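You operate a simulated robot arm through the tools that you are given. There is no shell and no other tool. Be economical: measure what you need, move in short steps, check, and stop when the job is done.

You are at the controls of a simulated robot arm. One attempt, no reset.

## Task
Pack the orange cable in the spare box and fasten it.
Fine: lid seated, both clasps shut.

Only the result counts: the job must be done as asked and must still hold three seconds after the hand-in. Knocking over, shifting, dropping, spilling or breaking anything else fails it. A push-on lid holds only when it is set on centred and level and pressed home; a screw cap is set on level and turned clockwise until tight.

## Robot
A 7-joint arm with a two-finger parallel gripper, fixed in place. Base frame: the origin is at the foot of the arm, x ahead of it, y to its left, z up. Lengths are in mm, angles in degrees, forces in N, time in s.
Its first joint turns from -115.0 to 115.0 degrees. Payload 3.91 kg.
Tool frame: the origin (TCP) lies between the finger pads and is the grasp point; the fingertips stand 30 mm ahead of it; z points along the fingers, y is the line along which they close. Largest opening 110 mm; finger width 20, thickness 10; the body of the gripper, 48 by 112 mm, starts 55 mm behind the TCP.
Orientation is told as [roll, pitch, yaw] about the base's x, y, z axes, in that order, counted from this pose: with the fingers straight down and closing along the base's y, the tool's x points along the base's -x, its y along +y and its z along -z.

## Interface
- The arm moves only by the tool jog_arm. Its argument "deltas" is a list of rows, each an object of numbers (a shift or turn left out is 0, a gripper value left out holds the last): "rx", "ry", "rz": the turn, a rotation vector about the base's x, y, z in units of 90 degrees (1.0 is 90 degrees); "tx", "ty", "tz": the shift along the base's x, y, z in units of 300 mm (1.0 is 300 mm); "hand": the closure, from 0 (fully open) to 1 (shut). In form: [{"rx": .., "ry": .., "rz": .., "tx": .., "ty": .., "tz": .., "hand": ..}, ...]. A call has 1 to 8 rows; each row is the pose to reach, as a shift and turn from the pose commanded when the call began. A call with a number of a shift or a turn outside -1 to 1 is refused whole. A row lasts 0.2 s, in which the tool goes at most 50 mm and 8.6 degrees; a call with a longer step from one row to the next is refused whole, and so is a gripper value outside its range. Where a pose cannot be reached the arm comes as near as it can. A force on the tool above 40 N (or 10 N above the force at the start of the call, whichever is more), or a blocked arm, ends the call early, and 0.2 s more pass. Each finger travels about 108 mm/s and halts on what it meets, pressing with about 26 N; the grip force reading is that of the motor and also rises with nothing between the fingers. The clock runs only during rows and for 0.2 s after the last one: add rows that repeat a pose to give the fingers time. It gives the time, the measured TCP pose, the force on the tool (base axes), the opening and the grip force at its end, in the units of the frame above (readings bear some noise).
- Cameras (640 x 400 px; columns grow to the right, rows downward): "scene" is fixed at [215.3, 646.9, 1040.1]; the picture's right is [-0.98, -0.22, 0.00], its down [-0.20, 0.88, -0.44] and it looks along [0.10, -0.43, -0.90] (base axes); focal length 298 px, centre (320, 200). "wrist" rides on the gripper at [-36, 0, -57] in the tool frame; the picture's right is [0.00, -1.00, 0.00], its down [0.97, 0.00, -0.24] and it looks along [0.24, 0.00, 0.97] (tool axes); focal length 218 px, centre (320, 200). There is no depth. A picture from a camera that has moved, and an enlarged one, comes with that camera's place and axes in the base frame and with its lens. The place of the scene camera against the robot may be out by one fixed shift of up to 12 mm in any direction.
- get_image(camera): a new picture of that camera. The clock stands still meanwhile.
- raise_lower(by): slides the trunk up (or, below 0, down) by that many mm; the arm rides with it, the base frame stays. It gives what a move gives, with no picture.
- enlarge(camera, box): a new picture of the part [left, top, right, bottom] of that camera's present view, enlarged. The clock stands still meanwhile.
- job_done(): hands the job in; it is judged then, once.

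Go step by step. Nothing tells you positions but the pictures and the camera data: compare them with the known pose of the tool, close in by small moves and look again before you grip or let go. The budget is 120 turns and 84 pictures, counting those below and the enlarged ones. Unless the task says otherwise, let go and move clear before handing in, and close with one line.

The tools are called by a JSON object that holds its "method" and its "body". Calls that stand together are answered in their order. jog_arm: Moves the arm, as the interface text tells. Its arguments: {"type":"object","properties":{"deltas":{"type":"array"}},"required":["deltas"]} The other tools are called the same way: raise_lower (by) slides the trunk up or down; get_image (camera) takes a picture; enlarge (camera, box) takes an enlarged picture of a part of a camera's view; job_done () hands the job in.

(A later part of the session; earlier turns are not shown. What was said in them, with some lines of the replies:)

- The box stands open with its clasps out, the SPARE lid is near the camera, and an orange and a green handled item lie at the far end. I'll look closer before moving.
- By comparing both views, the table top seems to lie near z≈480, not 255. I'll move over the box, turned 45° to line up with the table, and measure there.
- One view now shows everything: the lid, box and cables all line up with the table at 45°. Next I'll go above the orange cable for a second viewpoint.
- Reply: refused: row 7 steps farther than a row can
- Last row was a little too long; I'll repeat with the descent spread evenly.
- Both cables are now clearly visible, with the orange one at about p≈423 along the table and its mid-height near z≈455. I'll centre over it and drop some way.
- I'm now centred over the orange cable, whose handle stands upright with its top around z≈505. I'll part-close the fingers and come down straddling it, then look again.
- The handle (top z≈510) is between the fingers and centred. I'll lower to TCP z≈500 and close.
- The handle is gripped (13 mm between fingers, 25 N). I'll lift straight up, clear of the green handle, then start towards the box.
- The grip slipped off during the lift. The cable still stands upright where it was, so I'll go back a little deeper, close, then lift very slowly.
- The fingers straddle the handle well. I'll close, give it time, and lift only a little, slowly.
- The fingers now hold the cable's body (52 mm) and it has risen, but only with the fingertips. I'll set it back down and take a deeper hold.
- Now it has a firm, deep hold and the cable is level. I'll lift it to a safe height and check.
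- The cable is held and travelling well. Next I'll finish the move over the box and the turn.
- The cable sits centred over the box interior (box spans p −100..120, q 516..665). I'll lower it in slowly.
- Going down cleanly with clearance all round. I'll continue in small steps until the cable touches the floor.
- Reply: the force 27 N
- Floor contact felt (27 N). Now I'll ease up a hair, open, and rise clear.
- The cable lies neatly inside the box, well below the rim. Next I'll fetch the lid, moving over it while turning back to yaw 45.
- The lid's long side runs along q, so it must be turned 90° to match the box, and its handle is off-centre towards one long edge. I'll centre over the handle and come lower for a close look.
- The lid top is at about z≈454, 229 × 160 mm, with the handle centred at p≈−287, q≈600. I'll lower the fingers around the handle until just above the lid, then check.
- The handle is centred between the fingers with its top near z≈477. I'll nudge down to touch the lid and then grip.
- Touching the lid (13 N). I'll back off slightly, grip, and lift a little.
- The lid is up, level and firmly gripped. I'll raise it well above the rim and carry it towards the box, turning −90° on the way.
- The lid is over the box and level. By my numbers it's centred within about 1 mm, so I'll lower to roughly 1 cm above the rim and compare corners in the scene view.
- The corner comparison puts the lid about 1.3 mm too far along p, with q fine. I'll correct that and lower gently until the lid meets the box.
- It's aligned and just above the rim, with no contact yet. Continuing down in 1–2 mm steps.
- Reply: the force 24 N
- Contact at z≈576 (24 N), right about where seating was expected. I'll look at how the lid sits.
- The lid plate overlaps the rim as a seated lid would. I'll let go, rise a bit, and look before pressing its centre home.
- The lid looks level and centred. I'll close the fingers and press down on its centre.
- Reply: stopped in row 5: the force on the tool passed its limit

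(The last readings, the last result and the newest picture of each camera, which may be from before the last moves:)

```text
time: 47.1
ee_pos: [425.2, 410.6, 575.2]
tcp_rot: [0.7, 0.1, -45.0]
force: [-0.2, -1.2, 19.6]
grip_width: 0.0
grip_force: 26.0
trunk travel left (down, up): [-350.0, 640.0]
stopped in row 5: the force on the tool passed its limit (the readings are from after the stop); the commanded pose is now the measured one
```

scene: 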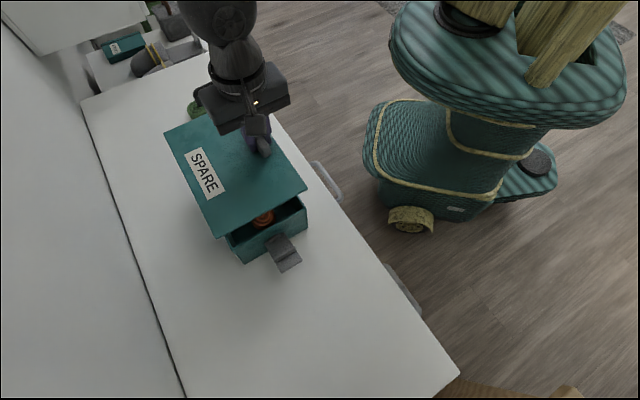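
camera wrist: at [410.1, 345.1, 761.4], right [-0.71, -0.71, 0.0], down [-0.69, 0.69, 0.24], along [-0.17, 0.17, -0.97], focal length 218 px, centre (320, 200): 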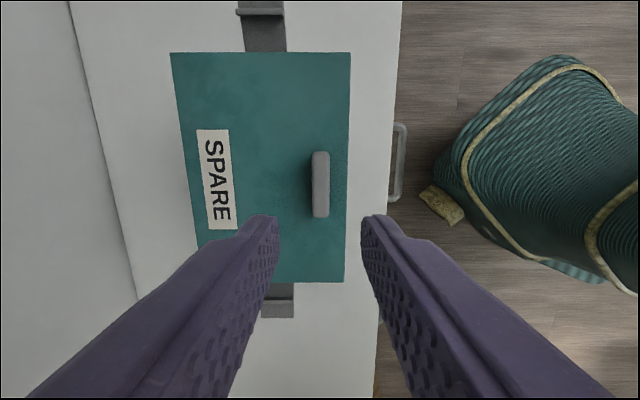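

The press met firm resistance (over 40 N) with the lid top at z≈545. I'll rise and take an oblique look at the −p end, both to check the seating and to study the clasp.

{"method": "jog_arm", "body": {"deltas": [{"tz": 0.1}, {"tz": 0.25, "tx": -0.03, "ty": 0.03}, {"tz": 0.35, "tx": -0.11, "ty": 0.11, "rx": -0.05, "ry": -0.05}, {"tz": 0.37, "tx": -0.21, "ty": 0.21, "rx": -0.1, "ry": -0.1}, {"tz": 0.37, "tx": -0.31, "ty": 0.31, "rx": -0.16, "ry": -0.16}, {"tz": 0.35, "tx": -0.41, "ty": 0.41, "rx": -0.22, "ry": -0.22}, {"tz": 0.32, "tx": -0.51, "ty": 0.51, "rx": -0.28, "ry": -0.28}, {"tz": 0.28, "tx": -0.6, "ty": 0.6, "rx": -0.34, "ry": -0.34}]}}

{"method": "jog_arm", "body": {"deltas": [{"tz": -0.04, "tx": -0.03, "ty": 0.03, "rx": -0.06, "ry": -0.06}, {"tz": -0.08, "tx": -0.04, "ty": 0.04, "rx": -0.12, "ry": -0.12}, {"tz": -0.12, "tx": -0.04, "ty": 0.04, "rx": -0.15, "ry": -0.15}, {"tz": -0.12, "tx": -0.04, "ty": 0.04, "rx": -0.15, "ry": -0.15}]}}

{"method": "get_image", "body": {"camera": "wrist"}}

```text
time: 49.0
ee_pos: [240.9, 590.5, 657.7]
tcp_rot: [0.5, -43.3, -45.2]
force: [-0.9, -0.4, 0.4]
grip_width: 0.0
grip_force: 25.2
trunk travel left (down, up): [-350.0, 640.0]
```

```text
time: 50.0
ee_pos: [221.1, 572.7, 629.4]
tcp_rot: [0.4, -58.6, -45.0]
force: [0.4, -0.3, -0.1]
grip_width: 0.0
grip_force: 25.5
out of reach, approached as far as the arm can: row 1, 2, 3, 4
trunk travel left (down, up): [-350.0, 640.0]
```

```text
46 pictures are left
camera wrist: at [200.2, 594.2, 690.6], right [-0.7, -0.71, 0.0], down [-0.5, 0.5, -0.7], along [0.5, -0.49, -0.71], focal length 218 px, centre (320, 200)
```

wrist: 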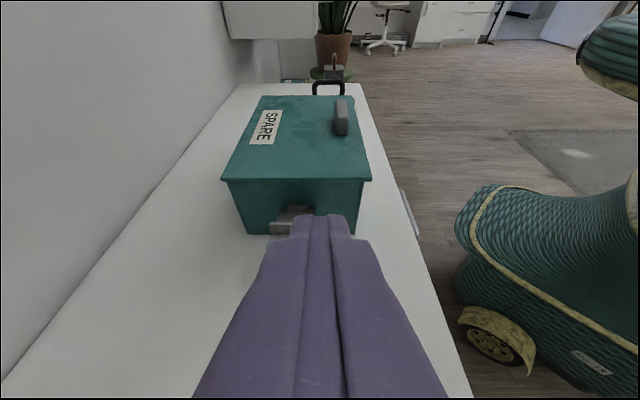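

This view shows the box end well. I'll zoom in on the lid edge and clasp.

{"method": "enlarge", "body": {"camera": "wrist", "box": [212, 140, 388, 250]}}

{"method": "enlarge", "body": {"camera": "scene", "box": [250, 210, 330, 275]}}

```text
3.64 times, centred on (300, 195) of wrist
camera zoom: at [200.2, 594.2, 690.6], right [-0.7, -0.71, 0.0], down [-0.5, 0.5, -0.7], along [0.5, -0.49, -0.71], focal length 794 px, centre (393, 218)
```

zoom: 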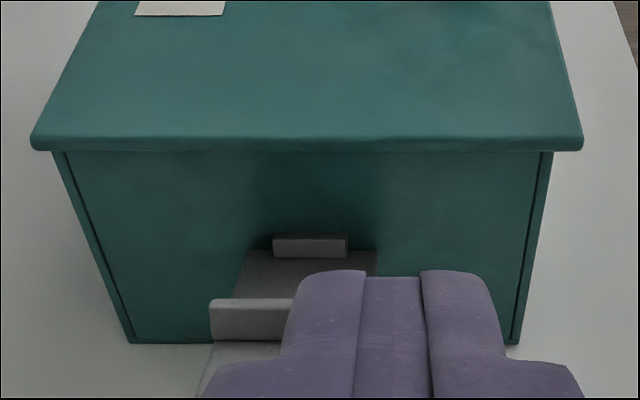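

```text
6.15 times, centred on (290, 242) of scene
camera zoom: at [215.3, 646.9, 1040.1], right [-0.98, -0.22, 0.0], down [-0.2, 0.88, -0.44], along [0.1, -0.43, -0.9], focal length 1836 px, centre (505, -62)
```

zoom: 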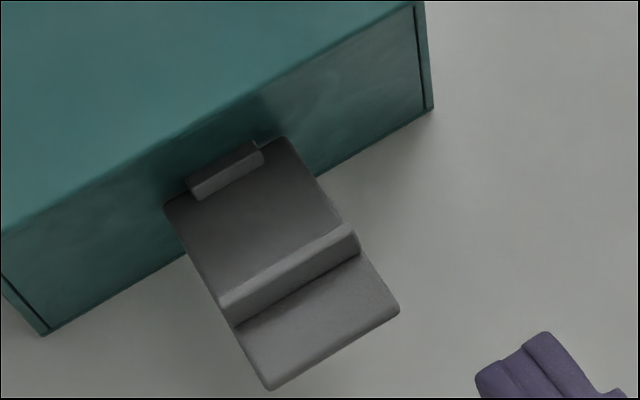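

The lid sits level and tight on the rim. Each clasp is a flap hinged on the end wall (hinge z≈490), sticking out and slightly up, with a ridge that should hook over the lid. I'll swing the flap up from underneath with closed fingers coming from the robot side, so first I'll straighten the tool.

{"method": "jog_arm", "body": {"deltas": [{"tz": 0.03, "rx": 0.06, "ry": 0.06}, {"tz": 0.06, "ty": -0.03, "rx": 0.12, "ry": 0.12}, {"tz": 0.1, "ty": -0.07, "rx": 0.18, "ry": 0.18}, {"tz": 0.14, "ty": -0.12, "rx": 0.24, "ry": 0.24}, {"tz": 0.16, "ty": -0.17, "rx": 0.3, "ry": 0.3}, {"tz": 0.16, "ty": -0.22, "rx": 0.36, "ry": 0.36}, {"tz": 0.16, "ty": -0.27, "rx": 0.42, "ry": 0.42}, {"tz": 0.16, "ty": -0.31, "rx": 0.46, "ry": 0.46}]}}

```text
time: 51.8
ee_pos: [223.0, 481.2, 681.0]
tcp_rot: [0.5, 0.2, -45.0]
force: [0.4, 0.2, 0.2]
grip_width: 0.0
grip_force: 25.6
trunk travel left (down, up): [-350.0, 640.0]
```

Upright again. Now I'll yaw to 20° here, then tilt the tool forward 65° at this height.

{"method": "jog_arm", "body": {"deltas": [{"rz": 0.09}, {"rz": 0.18}, {"rz": 0.27}, {"rz": 0.36}, {"rz": 0.45}, {"rz": 0.54}, {"rz": 0.63}, {"rz": 0.722}]}}

{"method": "jog_arm", "body": {"deltas": [{"rx": 0.031, "ry": -0.085}, {"rx": 0.062, "ry": -0.17}, {"rx": 0.093, "ry": -0.255}, {"rx": 0.124, "ry": -0.34}, {"rx": 0.155, "ry": -0.425}, {"rx": 0.186, "ry": -0.51}, {"rx": 0.217, "ry": -0.595}, {"rx": 0.247, "ry": -0.679}]}}

{"method": "get_image", "body": {"camera": "wrist"}}

```text
time: 53.5
ee_pos: [222.1, 479.7, 680.4]
tcp_rot: [0.3, 0.2, 20.2]
force: [-0.9, -0.3, 0.5]
grip_width: 0.3
grip_force: 25.9
trunk travel left (down, up): [-350.0, 640.0]
```

```text
time: 55.4
ee_pos: [242.4, 473.8, 691.3]
tcp_rot: [4.7, -64.9, 13.4]
force: [-0.9, -1.3, -0.1]
grip_width: 0.0
grip_force: 25.6
trunk travel left (down, up): [-350.0, 640.0]
```

```text
43 pictures are left
camera wrist: at [209.2, 461.4, 747.6], right [0.31, -0.95, -0.04], down [-0.61, -0.17, -0.78], along [0.73, 0.26, -0.63], focal length 218 px, centre (320, 200)
```

wrist: 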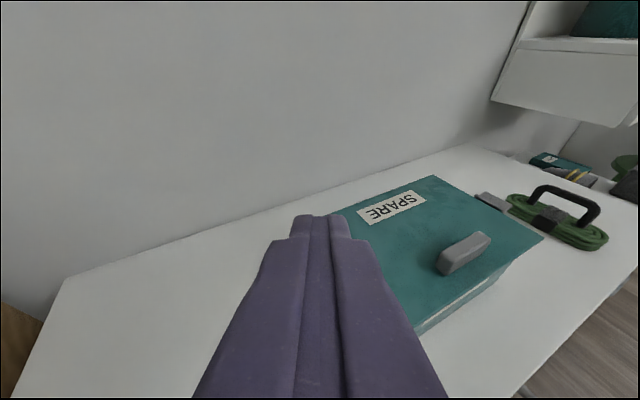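

The tilt works but the readings differ from what I commanded. I'll hold a moment and read again.

{"method": "jog_arm", "body": {"deltas": [{"tz": 0}, {"tz": 0}, {"tz": 0}]}}

```text
time: 56.1
ee_pos: [243.0, 473.6, 689.7]
tcp_rot: [4.1, -64.9, 13.9]
force: [-0.4, -0.2, 0.2]
grip_width: 0.0
grip_force: 26.1
trunk travel left (down, up): [-350.0, 640.0]
```

The arm is at some limit here. Lowering the trunk may help, so I'll check in the scene view where the arm hangs first.

{"method": "get_image", "body": {"camera": "scene"}}

```text
42 pictures are left
```

scene: 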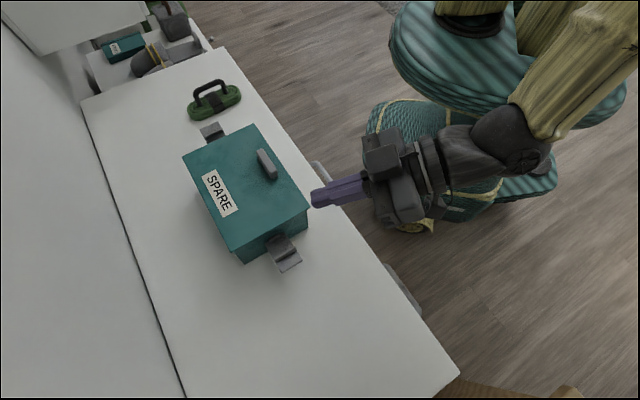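

The arm is clear of the table front, coming in from above. I'll lower the trunk by 100 mm, which flattens the forearm and takes the tool to z≈590.

{"method": "raise_lower", "body": {"by": -100}}

{"method": "jog_arm", "body": {"deltas": [{"tz": 0}, {"tz": 0}]}}

```text
time: 57.5
ee_pos: [243.9, 473.9, 587.6]
tcp_rot: [3.5, -64.9, 14.6]
force: [-0.5, 0.5, 0.5]
grip_width: 0.4
grip_force: 26.4
trunk travel left (down, up): [-250.0, 740.0]
```

```text
time: 58.1
ee_pos: [243.7, 473.3, 586.1]
tcp_rot: [3.2, -65.0, 14.7]
force: [0.2, -0.5, -0.4]
grip_width: 0.0
grip_force: 26.0
trunk travel left (down, up): [-250.0, 740.0]
```

The tool is at z≈587. Now I'll lower to about z≈500 in front of the clasp, staying clear of it on the robot side.

{"method": "jog_arm", "body": {"deltas": [{"tx": 0.0, "tz": -0.07}, {"tx": -0.02, "tz": -0.15}, {"tx": -0.03, "tz": -0.22}, {"tx": -0.03, "tz": -0.27}, {"tx": -0.03, "tz": -0.27}]}}

{"method": "get_image", "body": {"camera": "wrist"}}

{"method": "enlarge", "body": {"camera": "scene", "box": [240, 150, 440, 275]}}

```text
time: 59.3
ee_pos: [212.7, 479.8, 497.8]
tcp_rot: [0.6, -64.9, 20.0]
force: [-0.2, 0.4, 0.0]
grip_width: 0.0
grip_force: 26.3
trunk travel left (down, up): [-250.0, 740.0]
```

```text
41 pictures are left
camera wrist: at [178.9, 467.6, 554.9], right [0.35, -0.94, 0.0], down [-0.59, -0.22, -0.78], along [0.73, 0.27, -0.63], focal length 218 px, centre (320, 200)
```

wrist: 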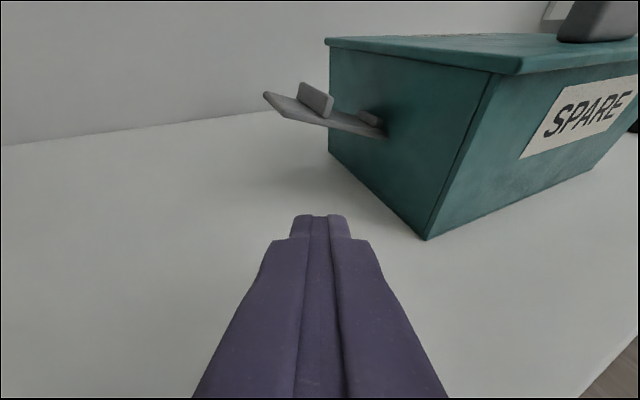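

```text
3.20 times, centred on (340, 212) of scene
camera zoom: at [215.3, 646.9, 1040.1], right [-0.98, -0.22, 0.0], down [-0.2, 0.88, -0.44], along [0.1, -0.43, -0.9], focal length 954 px, centre (256, 160)
```

zoom: 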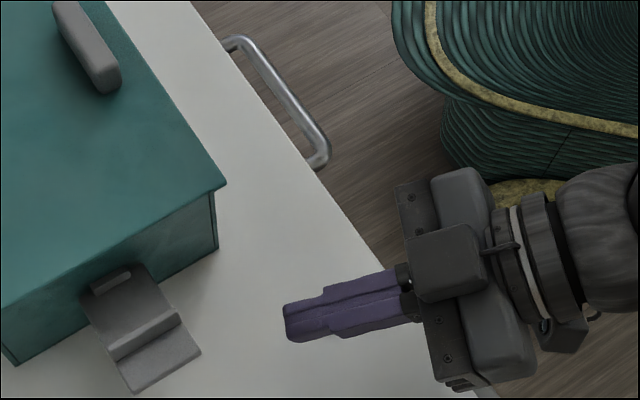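

The tool is well placed, and the clasp is clear to see: hinge at (p −102, z 492), tip at (p −174, z 516). I'll slide the closed fingers beneath it.

{"method": "jog_arm", "body": {"deltas": [{"tx": 0.03, "ty": 0.02, "tz": -0.04}, {"tx": 0.08, "ty": 0.05, "tz": -0.04}, {"tx": 0.14, "ty": 0.086, "tz": -0.04}, {"tx": 0.19, "ty": 0.117, "tz": -0.04}, {"tx": 0.207, "ty": 0.127, "tz": -0.04}]}}

{"method": "get_image", "body": {"camera": "wrist"}}

{"method": "enlarge", "body": {"camera": "scene", "box": [230, 200, 358, 280]}}

```text
time: 60.5
ee_pos: [276.1, 517.3, 486.0]
tcp_rot: [0.4, -65.0, 20.0]
force: [0.6, -0.2, 0.1]
grip_width: 0.0
grip_force: 26.0
trunk travel left (down, up): [-250.0, 740.0]
```

```text
39 pictures are left
camera wrist: at [241.8, 504.8, 542.6], right [0.35, -0.94, 0.0], down [-0.59, -0.22, -0.78], along [0.73, 0.27, -0.63], focal length 218 px, centre (320, 200)
```

wrist: 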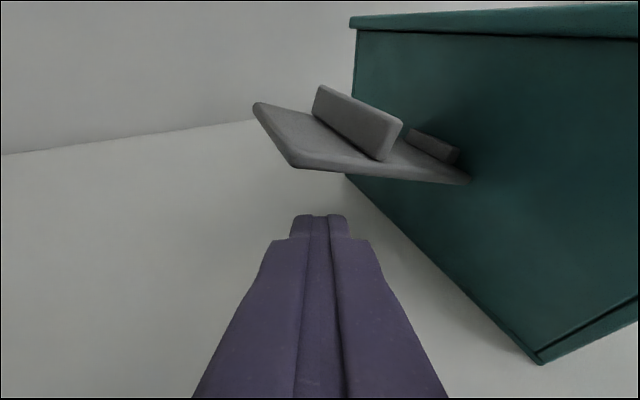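

```text
5.00 times, centred on (294, 240) of scene
camera zoom: at [215.3, 646.9, 1040.1], right [-0.98, -0.22, 0.0], down [-0.2, 0.88, -0.44], along [0.1, -0.43, -0.9], focal length 1491 px, centre (450, 0)
```

zoom: 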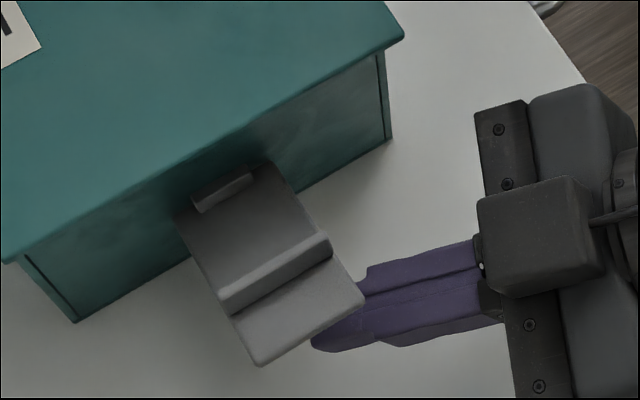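

The fingers are under the flap. I'll shift slightly inward and start swinging it up along an arc about the hinge, then check.

{"method": "jog_arm", "body": {"deltas": [{"tx": 0.034, "ty": 0.0035, "tz": 0.007}, {"tx": 0.034, "ty": 0.0035, "tz": 0.03}, {"tx": 0.034, "ty": 0.0035, "tz": 0.055}, {"tx": 0.037, "ty": 0.0, "tz": 0.08}, {"tx": 0.041, "ty": -0.0035, "tz": 0.107}, {"tx": 0.048, "ty": -0.01, "tz": 0.13}, {"tx": 0.055, "ty": -0.0177, "tz": 0.153}]}}

{"method": "get_image", "body": {"camera": "wrist"}}

{"method": "enlarge", "body": {"camera": "scene", "box": [230, 200, 358, 280]}}

```text
time: 62.1
ee_pos: [290.3, 511.5, 532.0]
tcp_rot: [0.5, -64.9, 20.1]
force: [-0.2, -0.4, 0.3]
grip_width: 0.0
grip_force: 26.2
trunk travel left (down, up): [-250.0, 740.0]
```

```text
37 pictures are left
camera wrist: at [257.1, 499.6, 588.7], right [0.35, -0.94, 0.0], down [-0.59, -0.22, -0.78], along [0.73, 0.27, -0.63], focal length 218 px, centre (320, 200)
```

wrist: 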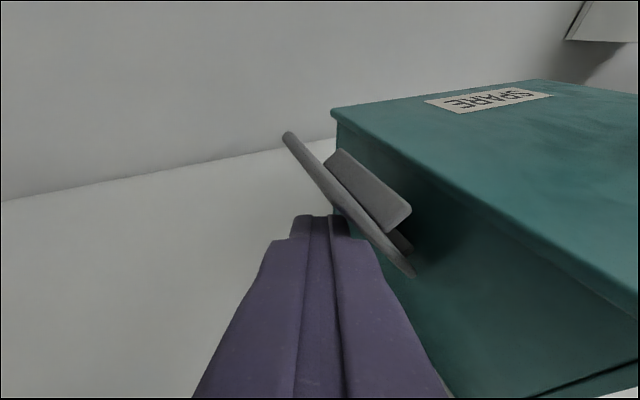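

```text
5.00 times, centred on (294, 240) of scene
camera zoom: at [215.3, 646.9, 1040.1], right [-0.98, -0.22, 0.0], down [-0.2, 0.88, -0.44], along [0.1, -0.43, -0.9], focal length 1491 px, centre (450, 0)
```

zoom: 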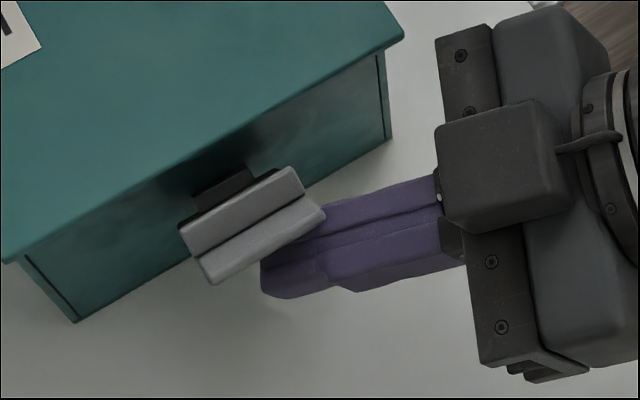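

The clasp is swinging up nicely, now about 50°. I'll continue the arc over the lid edge and push it towards the box.

{"method": "jog_arm", "body": {"deltas": [{"tx": 0.012, "ty": -0.012, "tz": 0.02}, {"tx": 0.0245, "ty": -0.0245, "tz": 0.037}, {"tx": 0.039, "ty": -0.039, "tz": 0.052}, {"tx": 0.053, "ty": -0.053, "tz": 0.063}, {"tx": 0.063, "ty": -0.063, "tz": 0.07}, {"tx": 0.072, "ty": -0.072, "tz": 0.073}]}}

{"method": "get_image", "body": {"camera": "wrist"}}

{"method": "enlarge", "body": {"camera": "scene", "box": [230, 200, 358, 280]}}

```text
time: 63.5
ee_pos: [314.4, 490.1, 552.7]
tcp_rot: [0.4, -64.9, 20.0]
force: [-0.4, 1.1, -0.4]
grip_width: 0.0
grip_force: 25.4
trunk travel left (down, up): [-250.0, 740.0]
```

```text
35 pictures are left
camera wrist: at [279.8, 478.3, 610.4], right [0.35, -0.94, 0.0], down [-0.59, -0.22, -0.78], along [0.73, 0.27, -0.63], focal length 218 px, centre (320, 200)
```

wrist: 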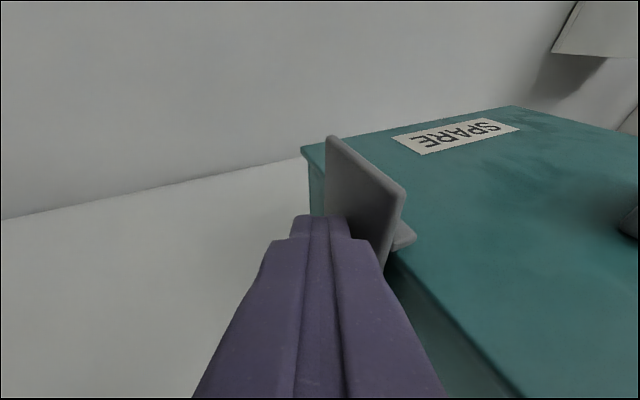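

```text
5.00 times, centred on (294, 240) of scene
camera zoom: at [215.3, 646.9, 1040.1], right [-0.98, -0.22, 0.0], down [-0.2, 0.88, -0.44], along [0.1, -0.43, -0.9], focal length 1491 px, centre (450, 0)
```

zoom: 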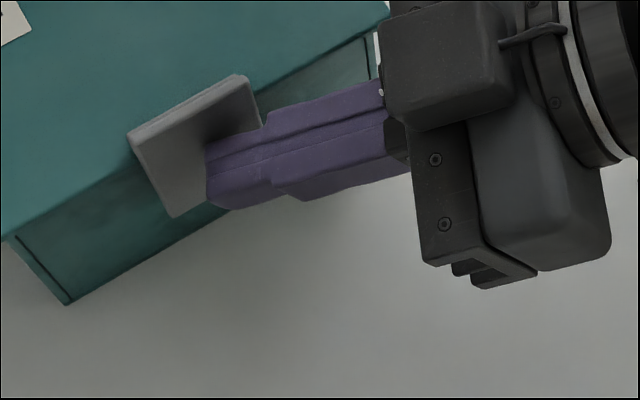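

The flap is nearly upright with its ridge over the lid. I'll push on towards the box until it snaps or resists.

{"method": "jog_arm", "body": {"deltas": [{"tx": 0.007, "ty": -0.007}, {"tx": 0.014, "ty": -0.014}, {"tx": 0.021, "ty": -0.021}, {"tx": 0.028, "ty": -0.028}, {"tx": 0.035, "ty": -0.035}]}}

{"method": "get_image", "body": {"camera": "wrist"}}

```text
time: 64.7
ee_pos: [324.4, 479.1, 553.1]
tcp_rot: [0.3, -64.8, 20.0]
force: [0.4, 0.6, -1.1]
grip_width: 0.0
grip_force: 25.8
trunk travel left (down, up): [-250.0, 740.0]
```

```text
33 pictures are left
camera wrist: at [290.6, 466.9, 610.2], right [0.35, -0.94, 0.0], down [-0.59, -0.22, -0.78], along [0.73, 0.27, -0.63], focal length 218 px, centre (320, 200)
```

wrist: 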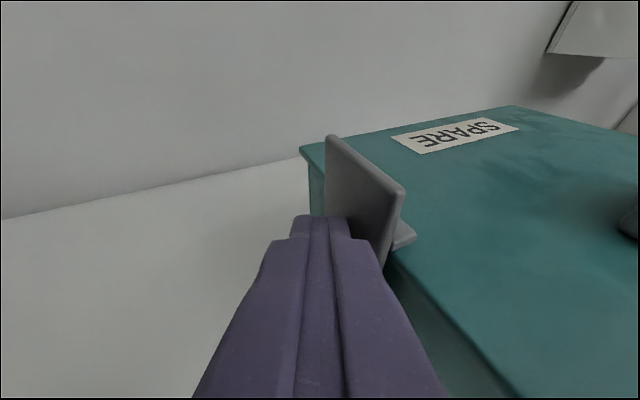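

The box slid along with the push, so the clasp is against something, either its stop or a latch. I'll back off and see how it stands and where the box is now.

{"method": "jog_arm", "body": {"deltas": [{"tx": -0.03, "ty": 0.03}, {"tx": -0.1, "ty": 0.1}, {"tx": -0.2, "ty": 0.18}, {"tx": -0.3, "ty": 0.22, "tz": 0.05}, {"tx": -0.42, "ty": 0.22, "tz": 0.1}]}}

{"method": "get_image", "body": {"camera": "wrist"}}

{"method": "enlarge", "body": {"camera": "scene", "box": [160, 110, 336, 280]}}

```text
time: 65.9
ee_pos: [198.1, 545.6, 587.1]
tcp_rot: [0.5, -64.8, 19.7]
force: [0.2, 0.6, -0.6]
grip_width: 0.0
grip_force: 26.1
trunk travel left (down, up): [-250.0, 740.0]
```

```text
32 pictures are left
camera wrist: at [165.2, 532.9, 643.2], right [0.35, -0.94, 0.0], down [-0.59, -0.22, -0.78], along [0.73, 0.27, -0.63], focal length 218 px, centre (320, 200)
```

wrist: 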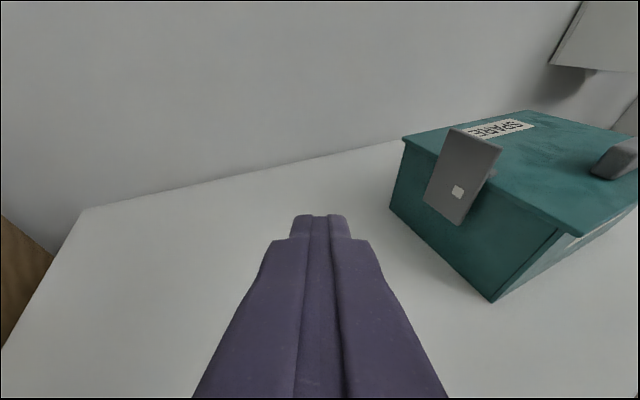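

```text
2.35 times, centred on (248, 195) of scene
camera zoom: at [215.3, 646.9, 1040.1], right [-0.98, -0.22, 0.0], down [-0.2, 0.88, -0.44], along [0.1, -0.43, -0.9], focal length 702 px, centre (489, 212)
```

zoom: 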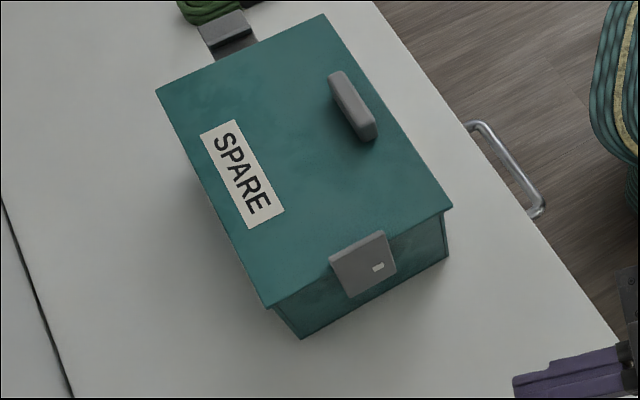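

The clasp stays up and the wall catch now shows through its slot, which suggests it has latched. Zooming in to be sure.

{"method": "enlarge", "body": {"camera": "wrist", "box": [390, 110, 550, 230]}}

{"method": "enlarge", "body": {"camera": "scene", "box": [225, 190, 305, 250]}}

```text
3.33 times, centred on (470, 170) of wrist
camera zoom: at [165.2, 532.9, 643.2], right [0.35, -0.94, 0.0], down [-0.59, -0.22, -0.78], along [0.73, 0.27, -0.63], focal length 728 px, centre (-180, 300)
```

zoom: 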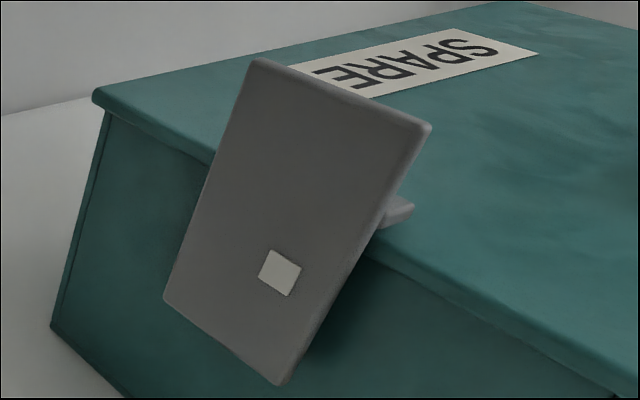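

```text
6.67 times, centred on (265, 220) of scene
camera zoom: at [215.3, 646.9, 1040.1], right [-0.98, -0.22, 0.0], down [-0.2, 0.88, -0.44], along [0.1, -0.43, -0.9], focal length 1988 px, centre (687, 67)
```

zoom: 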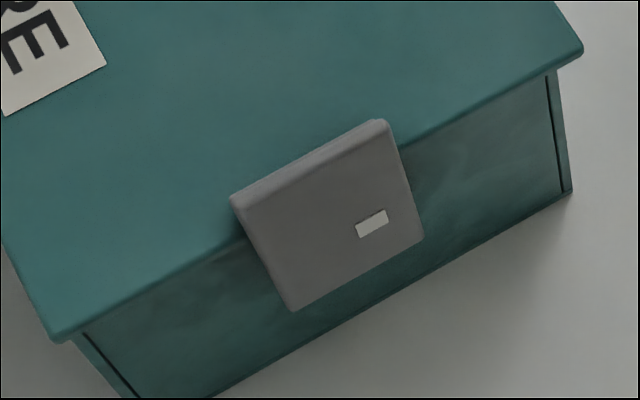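

The plate is vertical with its ridge hooked over the lid, and it stays put: first clasp shut. The box slid about 23 mm along the table, still well short of the green cable. Next I'll go round to the other clasp, raised, in front of the box.

{"method": "jog_arm", "body": {"deltas": [{"tz": 0.1}, {"tz": 0.2, "tx": -0.05, "ty": -0.05}, {"tz": 0.25, "tx": -0.12, "ty": -0.12}, {"tz": 0.25, "tx": -0.04, "ty": -0.22, "rz": 0.078}, {"tz": 0.25, "tx": 0.06, "ty": -0.32, "rz": 0.156}, {"tz": 0.25, "tx": 0.16, "ty": -0.42, "rz": 0.234}, {"tz": 0.25, "tx": 0.26, "ty": -0.52, "rz": 0.312}, {"tz": 0.25, "tx": 0.36, "ty": -0.62, "rz": 0.39}]}}

{"method": "get_image", "body": {"camera": "wrist"}}

```text
time: 67.7
ee_pos: [298.2, 387.1, 660.1]
tcp_rot: [0.1, -64.4, 57.2]
force: [6.8, -3.6, 1.5]
grip_width: 0.0
grip_force: 25.9
out of reach, approached as far as the arm can: row 8
trunk travel left (down, up): [-250.0, 740.0]
```

```text
28 pictures are left
camera wrist: at [279.3, 357.1, 716.5], right [0.84, -0.54, 0.0], down [-0.34, -0.53, -0.77], along [0.42, 0.65, -0.64], focal length 218 px, centre (320, 200)
```

wrist: 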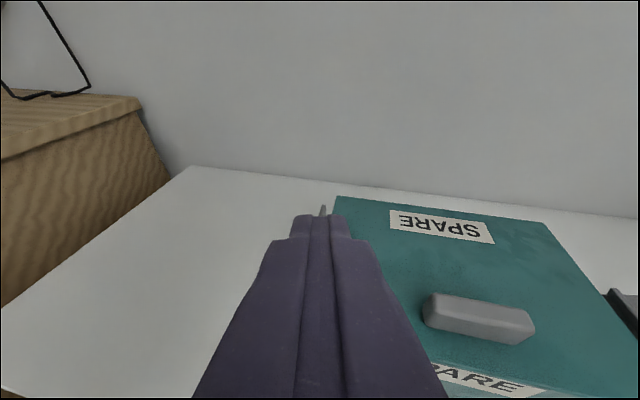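

Reached near the inner limit of the arm, so I'll go on a bit further out, still high above the lid, towards the +p side.

{"method": "jog_arm", "body": {"deltas": [{"tx": 0.05, "ty": 0.02}, {"tx": 0.15, "ty": -0.06}, {"tx": 0.26, "ty": -0.16}, {"tx": 0.36, "ty": -0.26}, {"tx": 0.46, "ty": -0.36}, {"tx": 0.56, "ty": -0.46}, {"tx": 0.66, "ty": -0.56}, {"tx": 0.7, "ty": -0.6}]}}

{"method": "get_image", "body": {"camera": "wrist"}}

```text
time: 69.5
ee_pos: [524.1, 197.7, 661.4]
tcp_rot: [0.5, -65.0, 55.1]
force: [0.2, 0.3, -0.5]
grip_width: 0.2
grip_force: 25.8
trunk travel left (down, up): [-250.0, 740.0]
```

```text
27 pictures are left
camera wrist: at [503.5, 168.0, 717.7], right [0.82, -0.57, 0.0], down [-0.36, -0.52, -0.78], along [0.44, 0.64, -0.63], focal length 218 px, centre (320, 200)
```

wrist: 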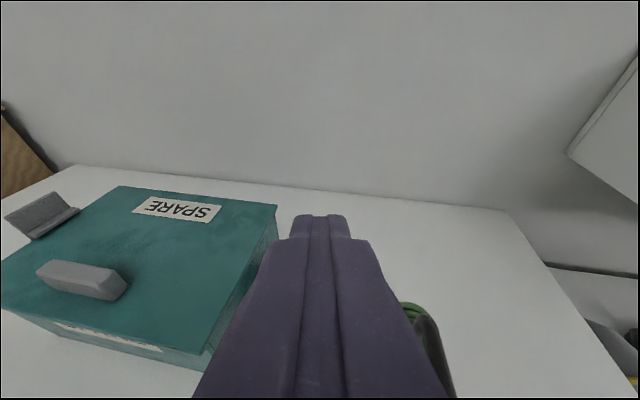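

Above the gap between the box and the green cable. I'll shift slightly back towards the box and the robot, then descend in front of the second clasp.

{"method": "jog_arm", "body": {"deltas": [{"tx": -0.06, "ty": -0.012, "tz": -0.03}, {"tx": -0.118, "ty": -0.024, "tz": -0.12}, {"tx": -0.118, "ty": -0.024, "tz": -0.24}, {"tx": -0.118, "ty": -0.024, "tz": -0.36}, {"tx": -0.118, "ty": -0.024, "tz": -0.46}, {"tx": -0.118, "ty": -0.024, "tz": -0.53}, {"tx": -0.118, "ty": -0.024, "tz": -0.54}]}}

{"method": "get_image", "body": {"camera": "wrist"}}

{"method": "enlarge", "body": {"camera": "scene", "box": [160, 60, 320, 160]}}

```text
time: 71.1
ee_pos: [486.2, 192.0, 498.7]
tcp_rot: [0.3, -64.9, 55.1]
force: [0.0, 0.0, 0.6]
grip_width: 0.0
grip_force: 25.8
trunk travel left (down, up): [-250.0, 740.0]
```

```text
26 pictures are left
camera wrist: at [466.4, 161.1, 553.8], right [0.82, -0.57, 0.0], down [-0.36, -0.52, -0.78], along [0.44, 0.64, -0.63], focal length 218 px, centre (320, 200)
```

wrist: 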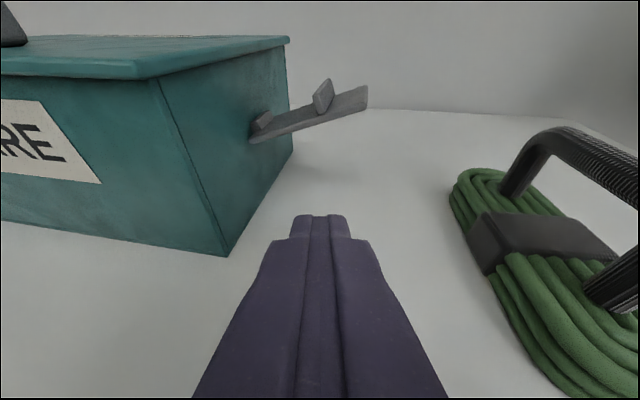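

```text
4.00 times, centred on (240, 110) of scene
camera zoom: at [215.3, 646.9, 1040.1], right [-0.98, -0.22, 0.0], down [-0.2, 0.88, -0.44], along [0.1, -0.43, -0.9], focal length 1193 px, centre (640, 560)
```

zoom: 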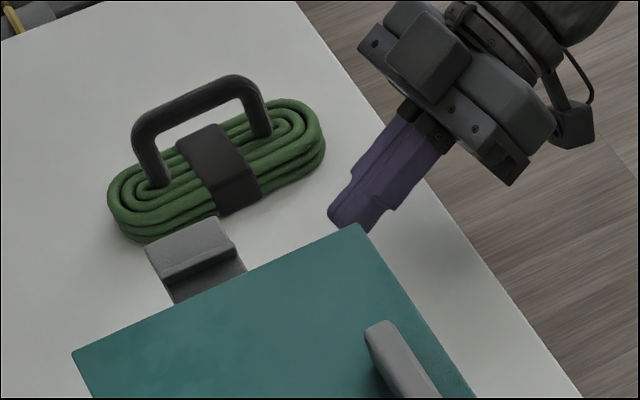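

The second clasp is a mirror image: hinge at (p 145, z 492), tip at (p 219, z 518). I'll slide the fingers beneath it.

{"method": "jog_arm", "body": {"deltas": [{"tz": -0.042}, {"tx": 0.05, "ty": 0.052, "tz": -0.042}, {"tx": 0.11, "ty": 0.115, "tz": -0.042}, {"tx": 0.16, "ty": 0.168, "tz": -0.042}, {"tx": 0.184, "ty": 0.193, "tz": -0.042}]}}

{"method": "get_image", "body": {"camera": "wrist"}}

{"method": "enlarge", "body": {"camera": "scene", "box": [160, 60, 320, 160]}}

```text
time: 72.3
ee_pos: [542.9, 247.5, 487.8]
tcp_rot: [0.5, -65.0, 55.0]
force: [-0.6, -0.2, 0.5]
grip_width: 0.0
grip_force: 25.7
trunk travel left (down, up): [-250.0, 740.0]
```

```text
24 pictures are left
camera wrist: at [523.0, 217.5, 544.7], right [0.82, -0.57, 0.0], down [-0.36, -0.52, -0.78], along [0.44, 0.64, -0.63], focal length 218 px, centre (320, 200)
```

wrist: 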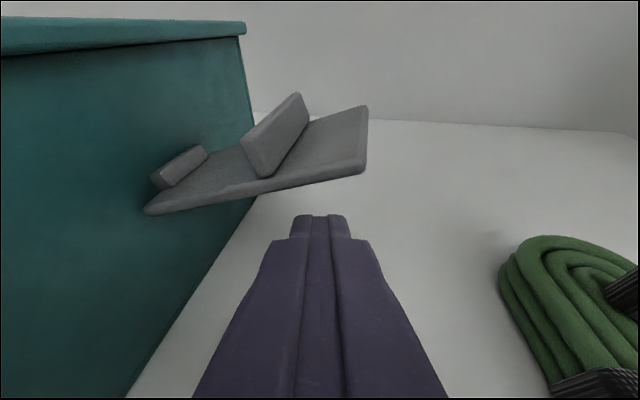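

```text
4.00 times, centred on (240, 110) of scene
camera zoom: at [215.3, 646.9, 1040.1], right [-0.98, -0.22, 0.0], down [-0.2, 0.88, -0.44], along [0.1, -0.43, -0.9], focal length 1193 px, centre (640, 560)
```

zoom: 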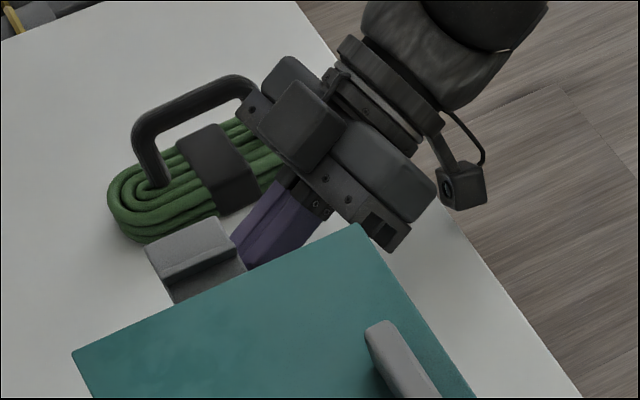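

The fingers are in place under the second clasp and clear of the green cable. Swinging it up along the mirrored arc.

{"method": "jog_arm", "body": {"deltas": [{"tz": 0.03}, {"tx": -0.0035, "ty": 0.0035, "tz": 0.057}, {"tx": -0.008, "ty": 0.008, "tz": 0.084}, {"tx": -0.013, "ty": 0.013, "tz": 0.11}, {"tx": -0.022, "ty": 0.022, "tz": 0.133}, {"tx": -0.031, "ty": 0.031, "tz": 0.155}, {"tx": -0.042, "ty": 0.042, "tz": 0.172}, {"tx": -0.054, "ty": 0.054, "tz": 0.187}]}}

{"method": "get_image", "body": {"camera": "wrist"}}

```text
time: 74.1
ee_pos: [527.3, 265.0, 544.2]
tcp_rot: [0.5, -64.9, 55.0]
force: [0.6, 0.4, -0.3]
grip_width: 0.0
grip_force: 25.9
trunk travel left (down, up): [-250.0, 740.0]
```

```text
22 pictures are left
camera wrist: at [507.1, 235.3, 600.2], right [0.82, -0.57, 0.0], down [-0.36, -0.52, -0.78], along [0.44, 0.64, -0.63], focal length 218 px, centre (320, 200)
```

wrist: 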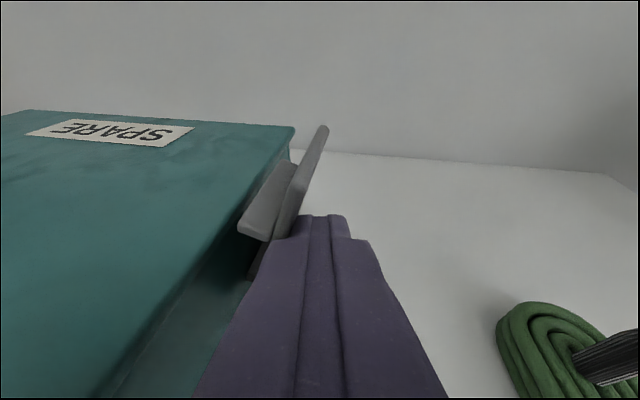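

About 65° up and its ridge is reaching the lid edge. Continuing the last stretch towards the box.

{"method": "jog_arm", "body": {"deltas": [{"tx": -0.015, "ty": 0.015, "tz": 0.013}, {"tx": -0.03, "ty": 0.03, "tz": 0.023}, {"tx": -0.041, "ty": 0.041, "tz": 0.03}, {"tx": -0.052, "ty": 0.052, "tz": 0.033}, {"tx": -0.06, "ty": 0.06, "tz": 0.033}]}}

{"method": "get_image", "body": {"camera": "wrist"}}

{"method": "enlarge", "body": {"camera": "scene", "box": [160, 90, 288, 170]}}

```text
time: 75.3
ee_pos: [508.8, 284.6, 552.1]
tcp_rot: [0.3, -64.9, 55.2]
force: [1.1, -0.7, 0.9]
grip_width: 0.1
grip_force: 26.1
trunk travel left (down, up): [-250.0, 740.0]
```

```text
21 pictures are left
camera wrist: at [488.4, 253.4, 609.3], right [0.82, -0.57, 0.0], down [-0.36, -0.52, -0.78], along [0.44, 0.64, -0.63], focal length 218 px, centre (320, 200)
```

wrist: 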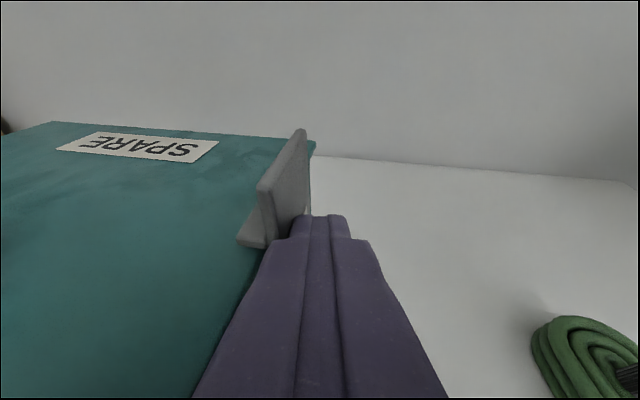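

```text
5.00 times, centred on (224, 130) of scene
camera zoom: at [215.3, 646.9, 1040.1], right [-0.98, -0.22, 0.0], down [-0.2, 0.88, -0.44], along [0.1, -0.43, -0.9], focal length 1491 px, centre (800, 550)
```

zoom: 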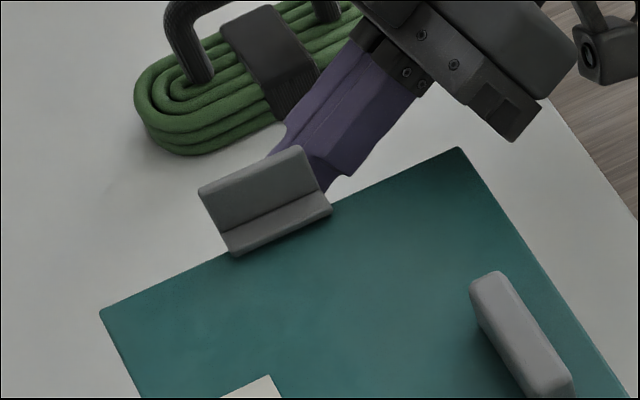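

It looks nearly upright. I'll push a further 10 mm, as with the first clasp, to make sure it's fully shut.

{"method": "jog_arm", "body": {"deltas": [{"tx": -0.006, "ty": 0.006}, {"tx": -0.012, "ty": 0.012}, {"tx": -0.018, "ty": 0.018}, {"tx": -0.024, "ty": 0.024}, {"tx": -0.03, "ty": 0.03}]}}

{"method": "get_image", "body": {"camera": "wrist"}}

```text
time: 76.5
ee_pos: [500.7, 290.5, 553.1]
tcp_rot: [0.4, -64.9, 55.0]
force: [1.3, -1.6, 0.1]
grip_width: 0.0
grip_force: 26.1
trunk travel left (down, up): [-250.0, 740.0]
```

```text
19 pictures are left
camera wrist: at [480.0, 260.8, 609.6], right [0.82, -0.57, 0.0], down [-0.36, -0.52, -0.78], along [0.44, 0.64, -0.63], focal length 218 px, centre (320, 200)
```

wrist: 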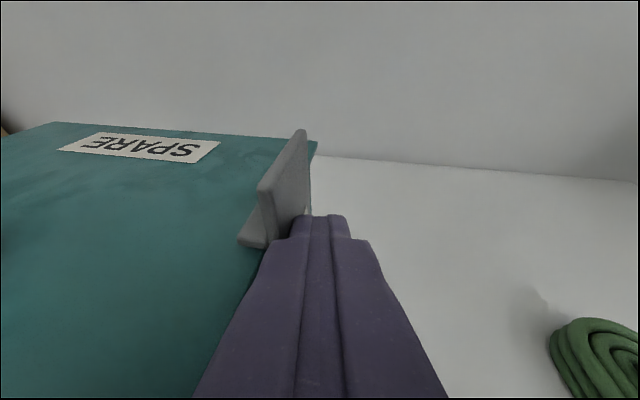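

The box now moves with the clasp, so it's at its stop. I'll back off and check that both stay shut.

{"method": "jog_arm", "body": {"deltas": [{"tx": 0.03, "ty": -0.03}, {"tx": 0.06, "ty": -0.06, "tz": 0.03}, {"tx": 0.04, "ty": -0.1, "tz": 0.1}, {"tx": -0.02, "ty": -0.16, "tz": 0.2}, {"tx": -0.06, "ty": -0.2, "tz": 0.32}, {"tx": -0.06, "ty": -0.2, "tz": 0.42}]}}

{"method": "get_image", "body": {"camera": "scene"}}

{"method": "enlarge", "body": {"camera": "scene", "box": [170, 110, 330, 260]}}

{"method": "get_image", "body": {"camera": "wrist"}}

```text
time: 77.9
ee_pos: [482.5, 232.2, 677.8]
tcp_rot: [0.5, -64.9, 55.0]
force: [0.4, -0.6, -0.6]
grip_width: 0.0
grip_force: 26.1
trunk travel left (down, up): [-250.0, 740.0]
```

```text
18 pictures are left
```

scene: 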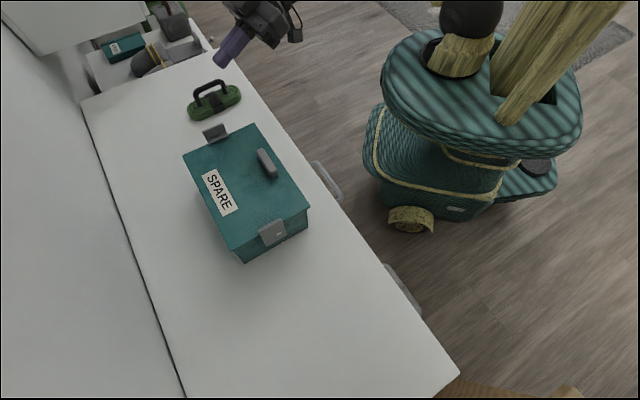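

```text
2.67 times, centred on (250, 185) of scene
camera zoom: at [215.3, 646.9, 1040.1], right [-0.98, -0.22, 0.0], down [-0.2, 0.88, -0.44], along [0.1, -0.43, -0.9], focal length 795 px, centre (507, 240)
```

zoom: 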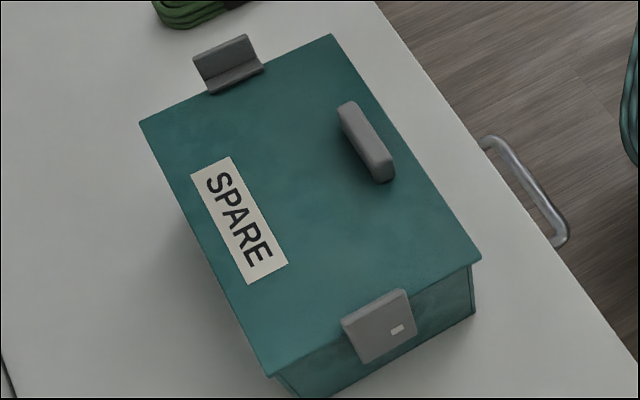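

```text
16 pictures are left
camera wrist: at [461.5, 202.6, 735.0], right [0.82, -0.57, 0.0], down [-0.36, -0.52, -0.78], along [0.44, 0.64, -0.63], focal length 218 px, centre (320, 200)
```

wrist: 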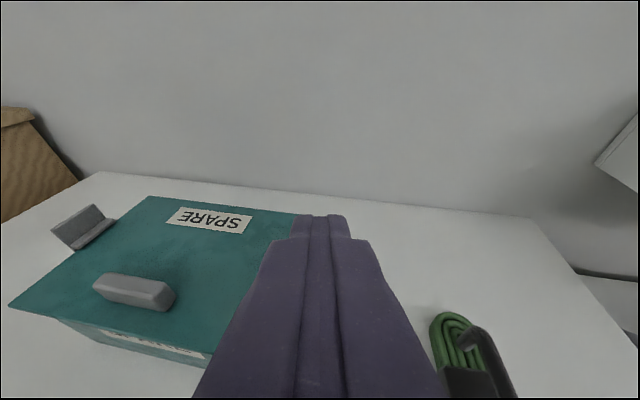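

Both flaps stand up with their ridges over the lid, and nothing else has moved. I'll swing round at height to check the second clasp's outer face.

{"method": "jog_arm", "body": {"deltas": [{"tx": 0.05, "ty": -0.05, "rz": 0.08}, {"tx": 0.12, "ty": -0.1, "rz": 0.16}, {"tx": 0.2, "ty": -0.12, "rz": 0.24}, {"tx": 0.28, "ty": -0.14, "rz": 0.32}, {"tx": 0.35, "ty": -0.14, "rz": 0.4}, {"tx": 0.38, "ty": -0.14, "rz": 0.48}, {"tx": 0.4, "ty": -0.14, "rz": 0.56}]}}

{"method": "get_image", "body": {"camera": "wrist"}}

```text
time: 79.5
ee_pos: [601.7, 190.3, 677.5]
tcp_rot: [0.4, -65.1, 105.6]
force: [0.2, 0.2, 0.2]
grip_width: 0.0
grip_force: 26.2
trunk travel left (down, up): [-250.0, 740.0]
```

```text
15 pictures are left
camera wrist: at [612.0, 154.1, 734.2], right [0.96, 0.27, 0.0], down [0.17, -0.6, -0.78], along [-0.22, 0.75, -0.63], focal length 218 px, centre (320, 200)
```

wrist: 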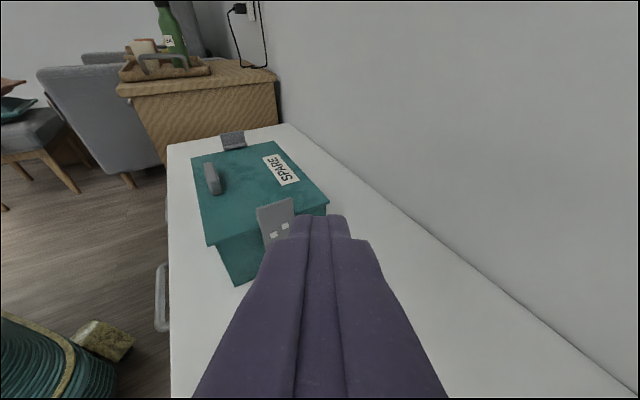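

{"method": "enlarge", "body": {"camera": "wrist", "box": [190, 120, 350, 290]}}

{"method": "enlarge", "body": {"camera": "wrist", "box": [245, 185, 309, 250]}}

```text
2.35 times, centred on (270, 205) of wrist
camera zoom: at [612.0, 154.1, 734.2], right [0.96, 0.27, 0.0], down [0.17, -0.6, -0.78], along [-0.22, 0.75, -0.63], focal length 514 px, centre (438, 188)
```

zoom: 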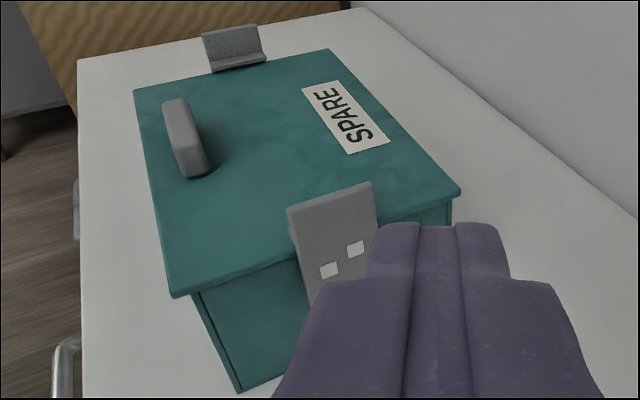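

```text
6.15 times, centred on (277, 218) of wrist
camera zoom: at [612.0, 154.1, 734.2], right [0.96, 0.27, 0.0], down [0.17, -0.6, -0.78], along [-0.22, 0.75, -0.63], focal length 1343 px, centre (585, 92)
```

zoom: 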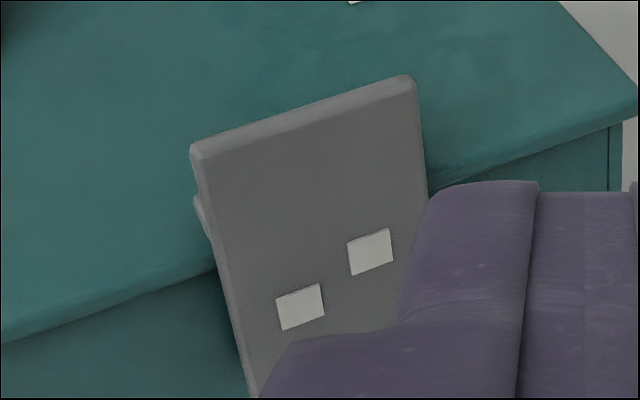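

Both clasps stand vertical with their ridges hooked over the level lid. They carry one and two marks, and I closed them in that order. The cable is inside, the green one is untouched, and the gripper is clear, so I'm handing in.

{"method": "job_done", "body": {}}

```text
The job is handed in.
```

I packed the orange cable in the spare box, seated the lid and shut both clasps, then handed the job in. The box slid up to about 23 mm along the table while I closed the clasps and ended close to where it started.
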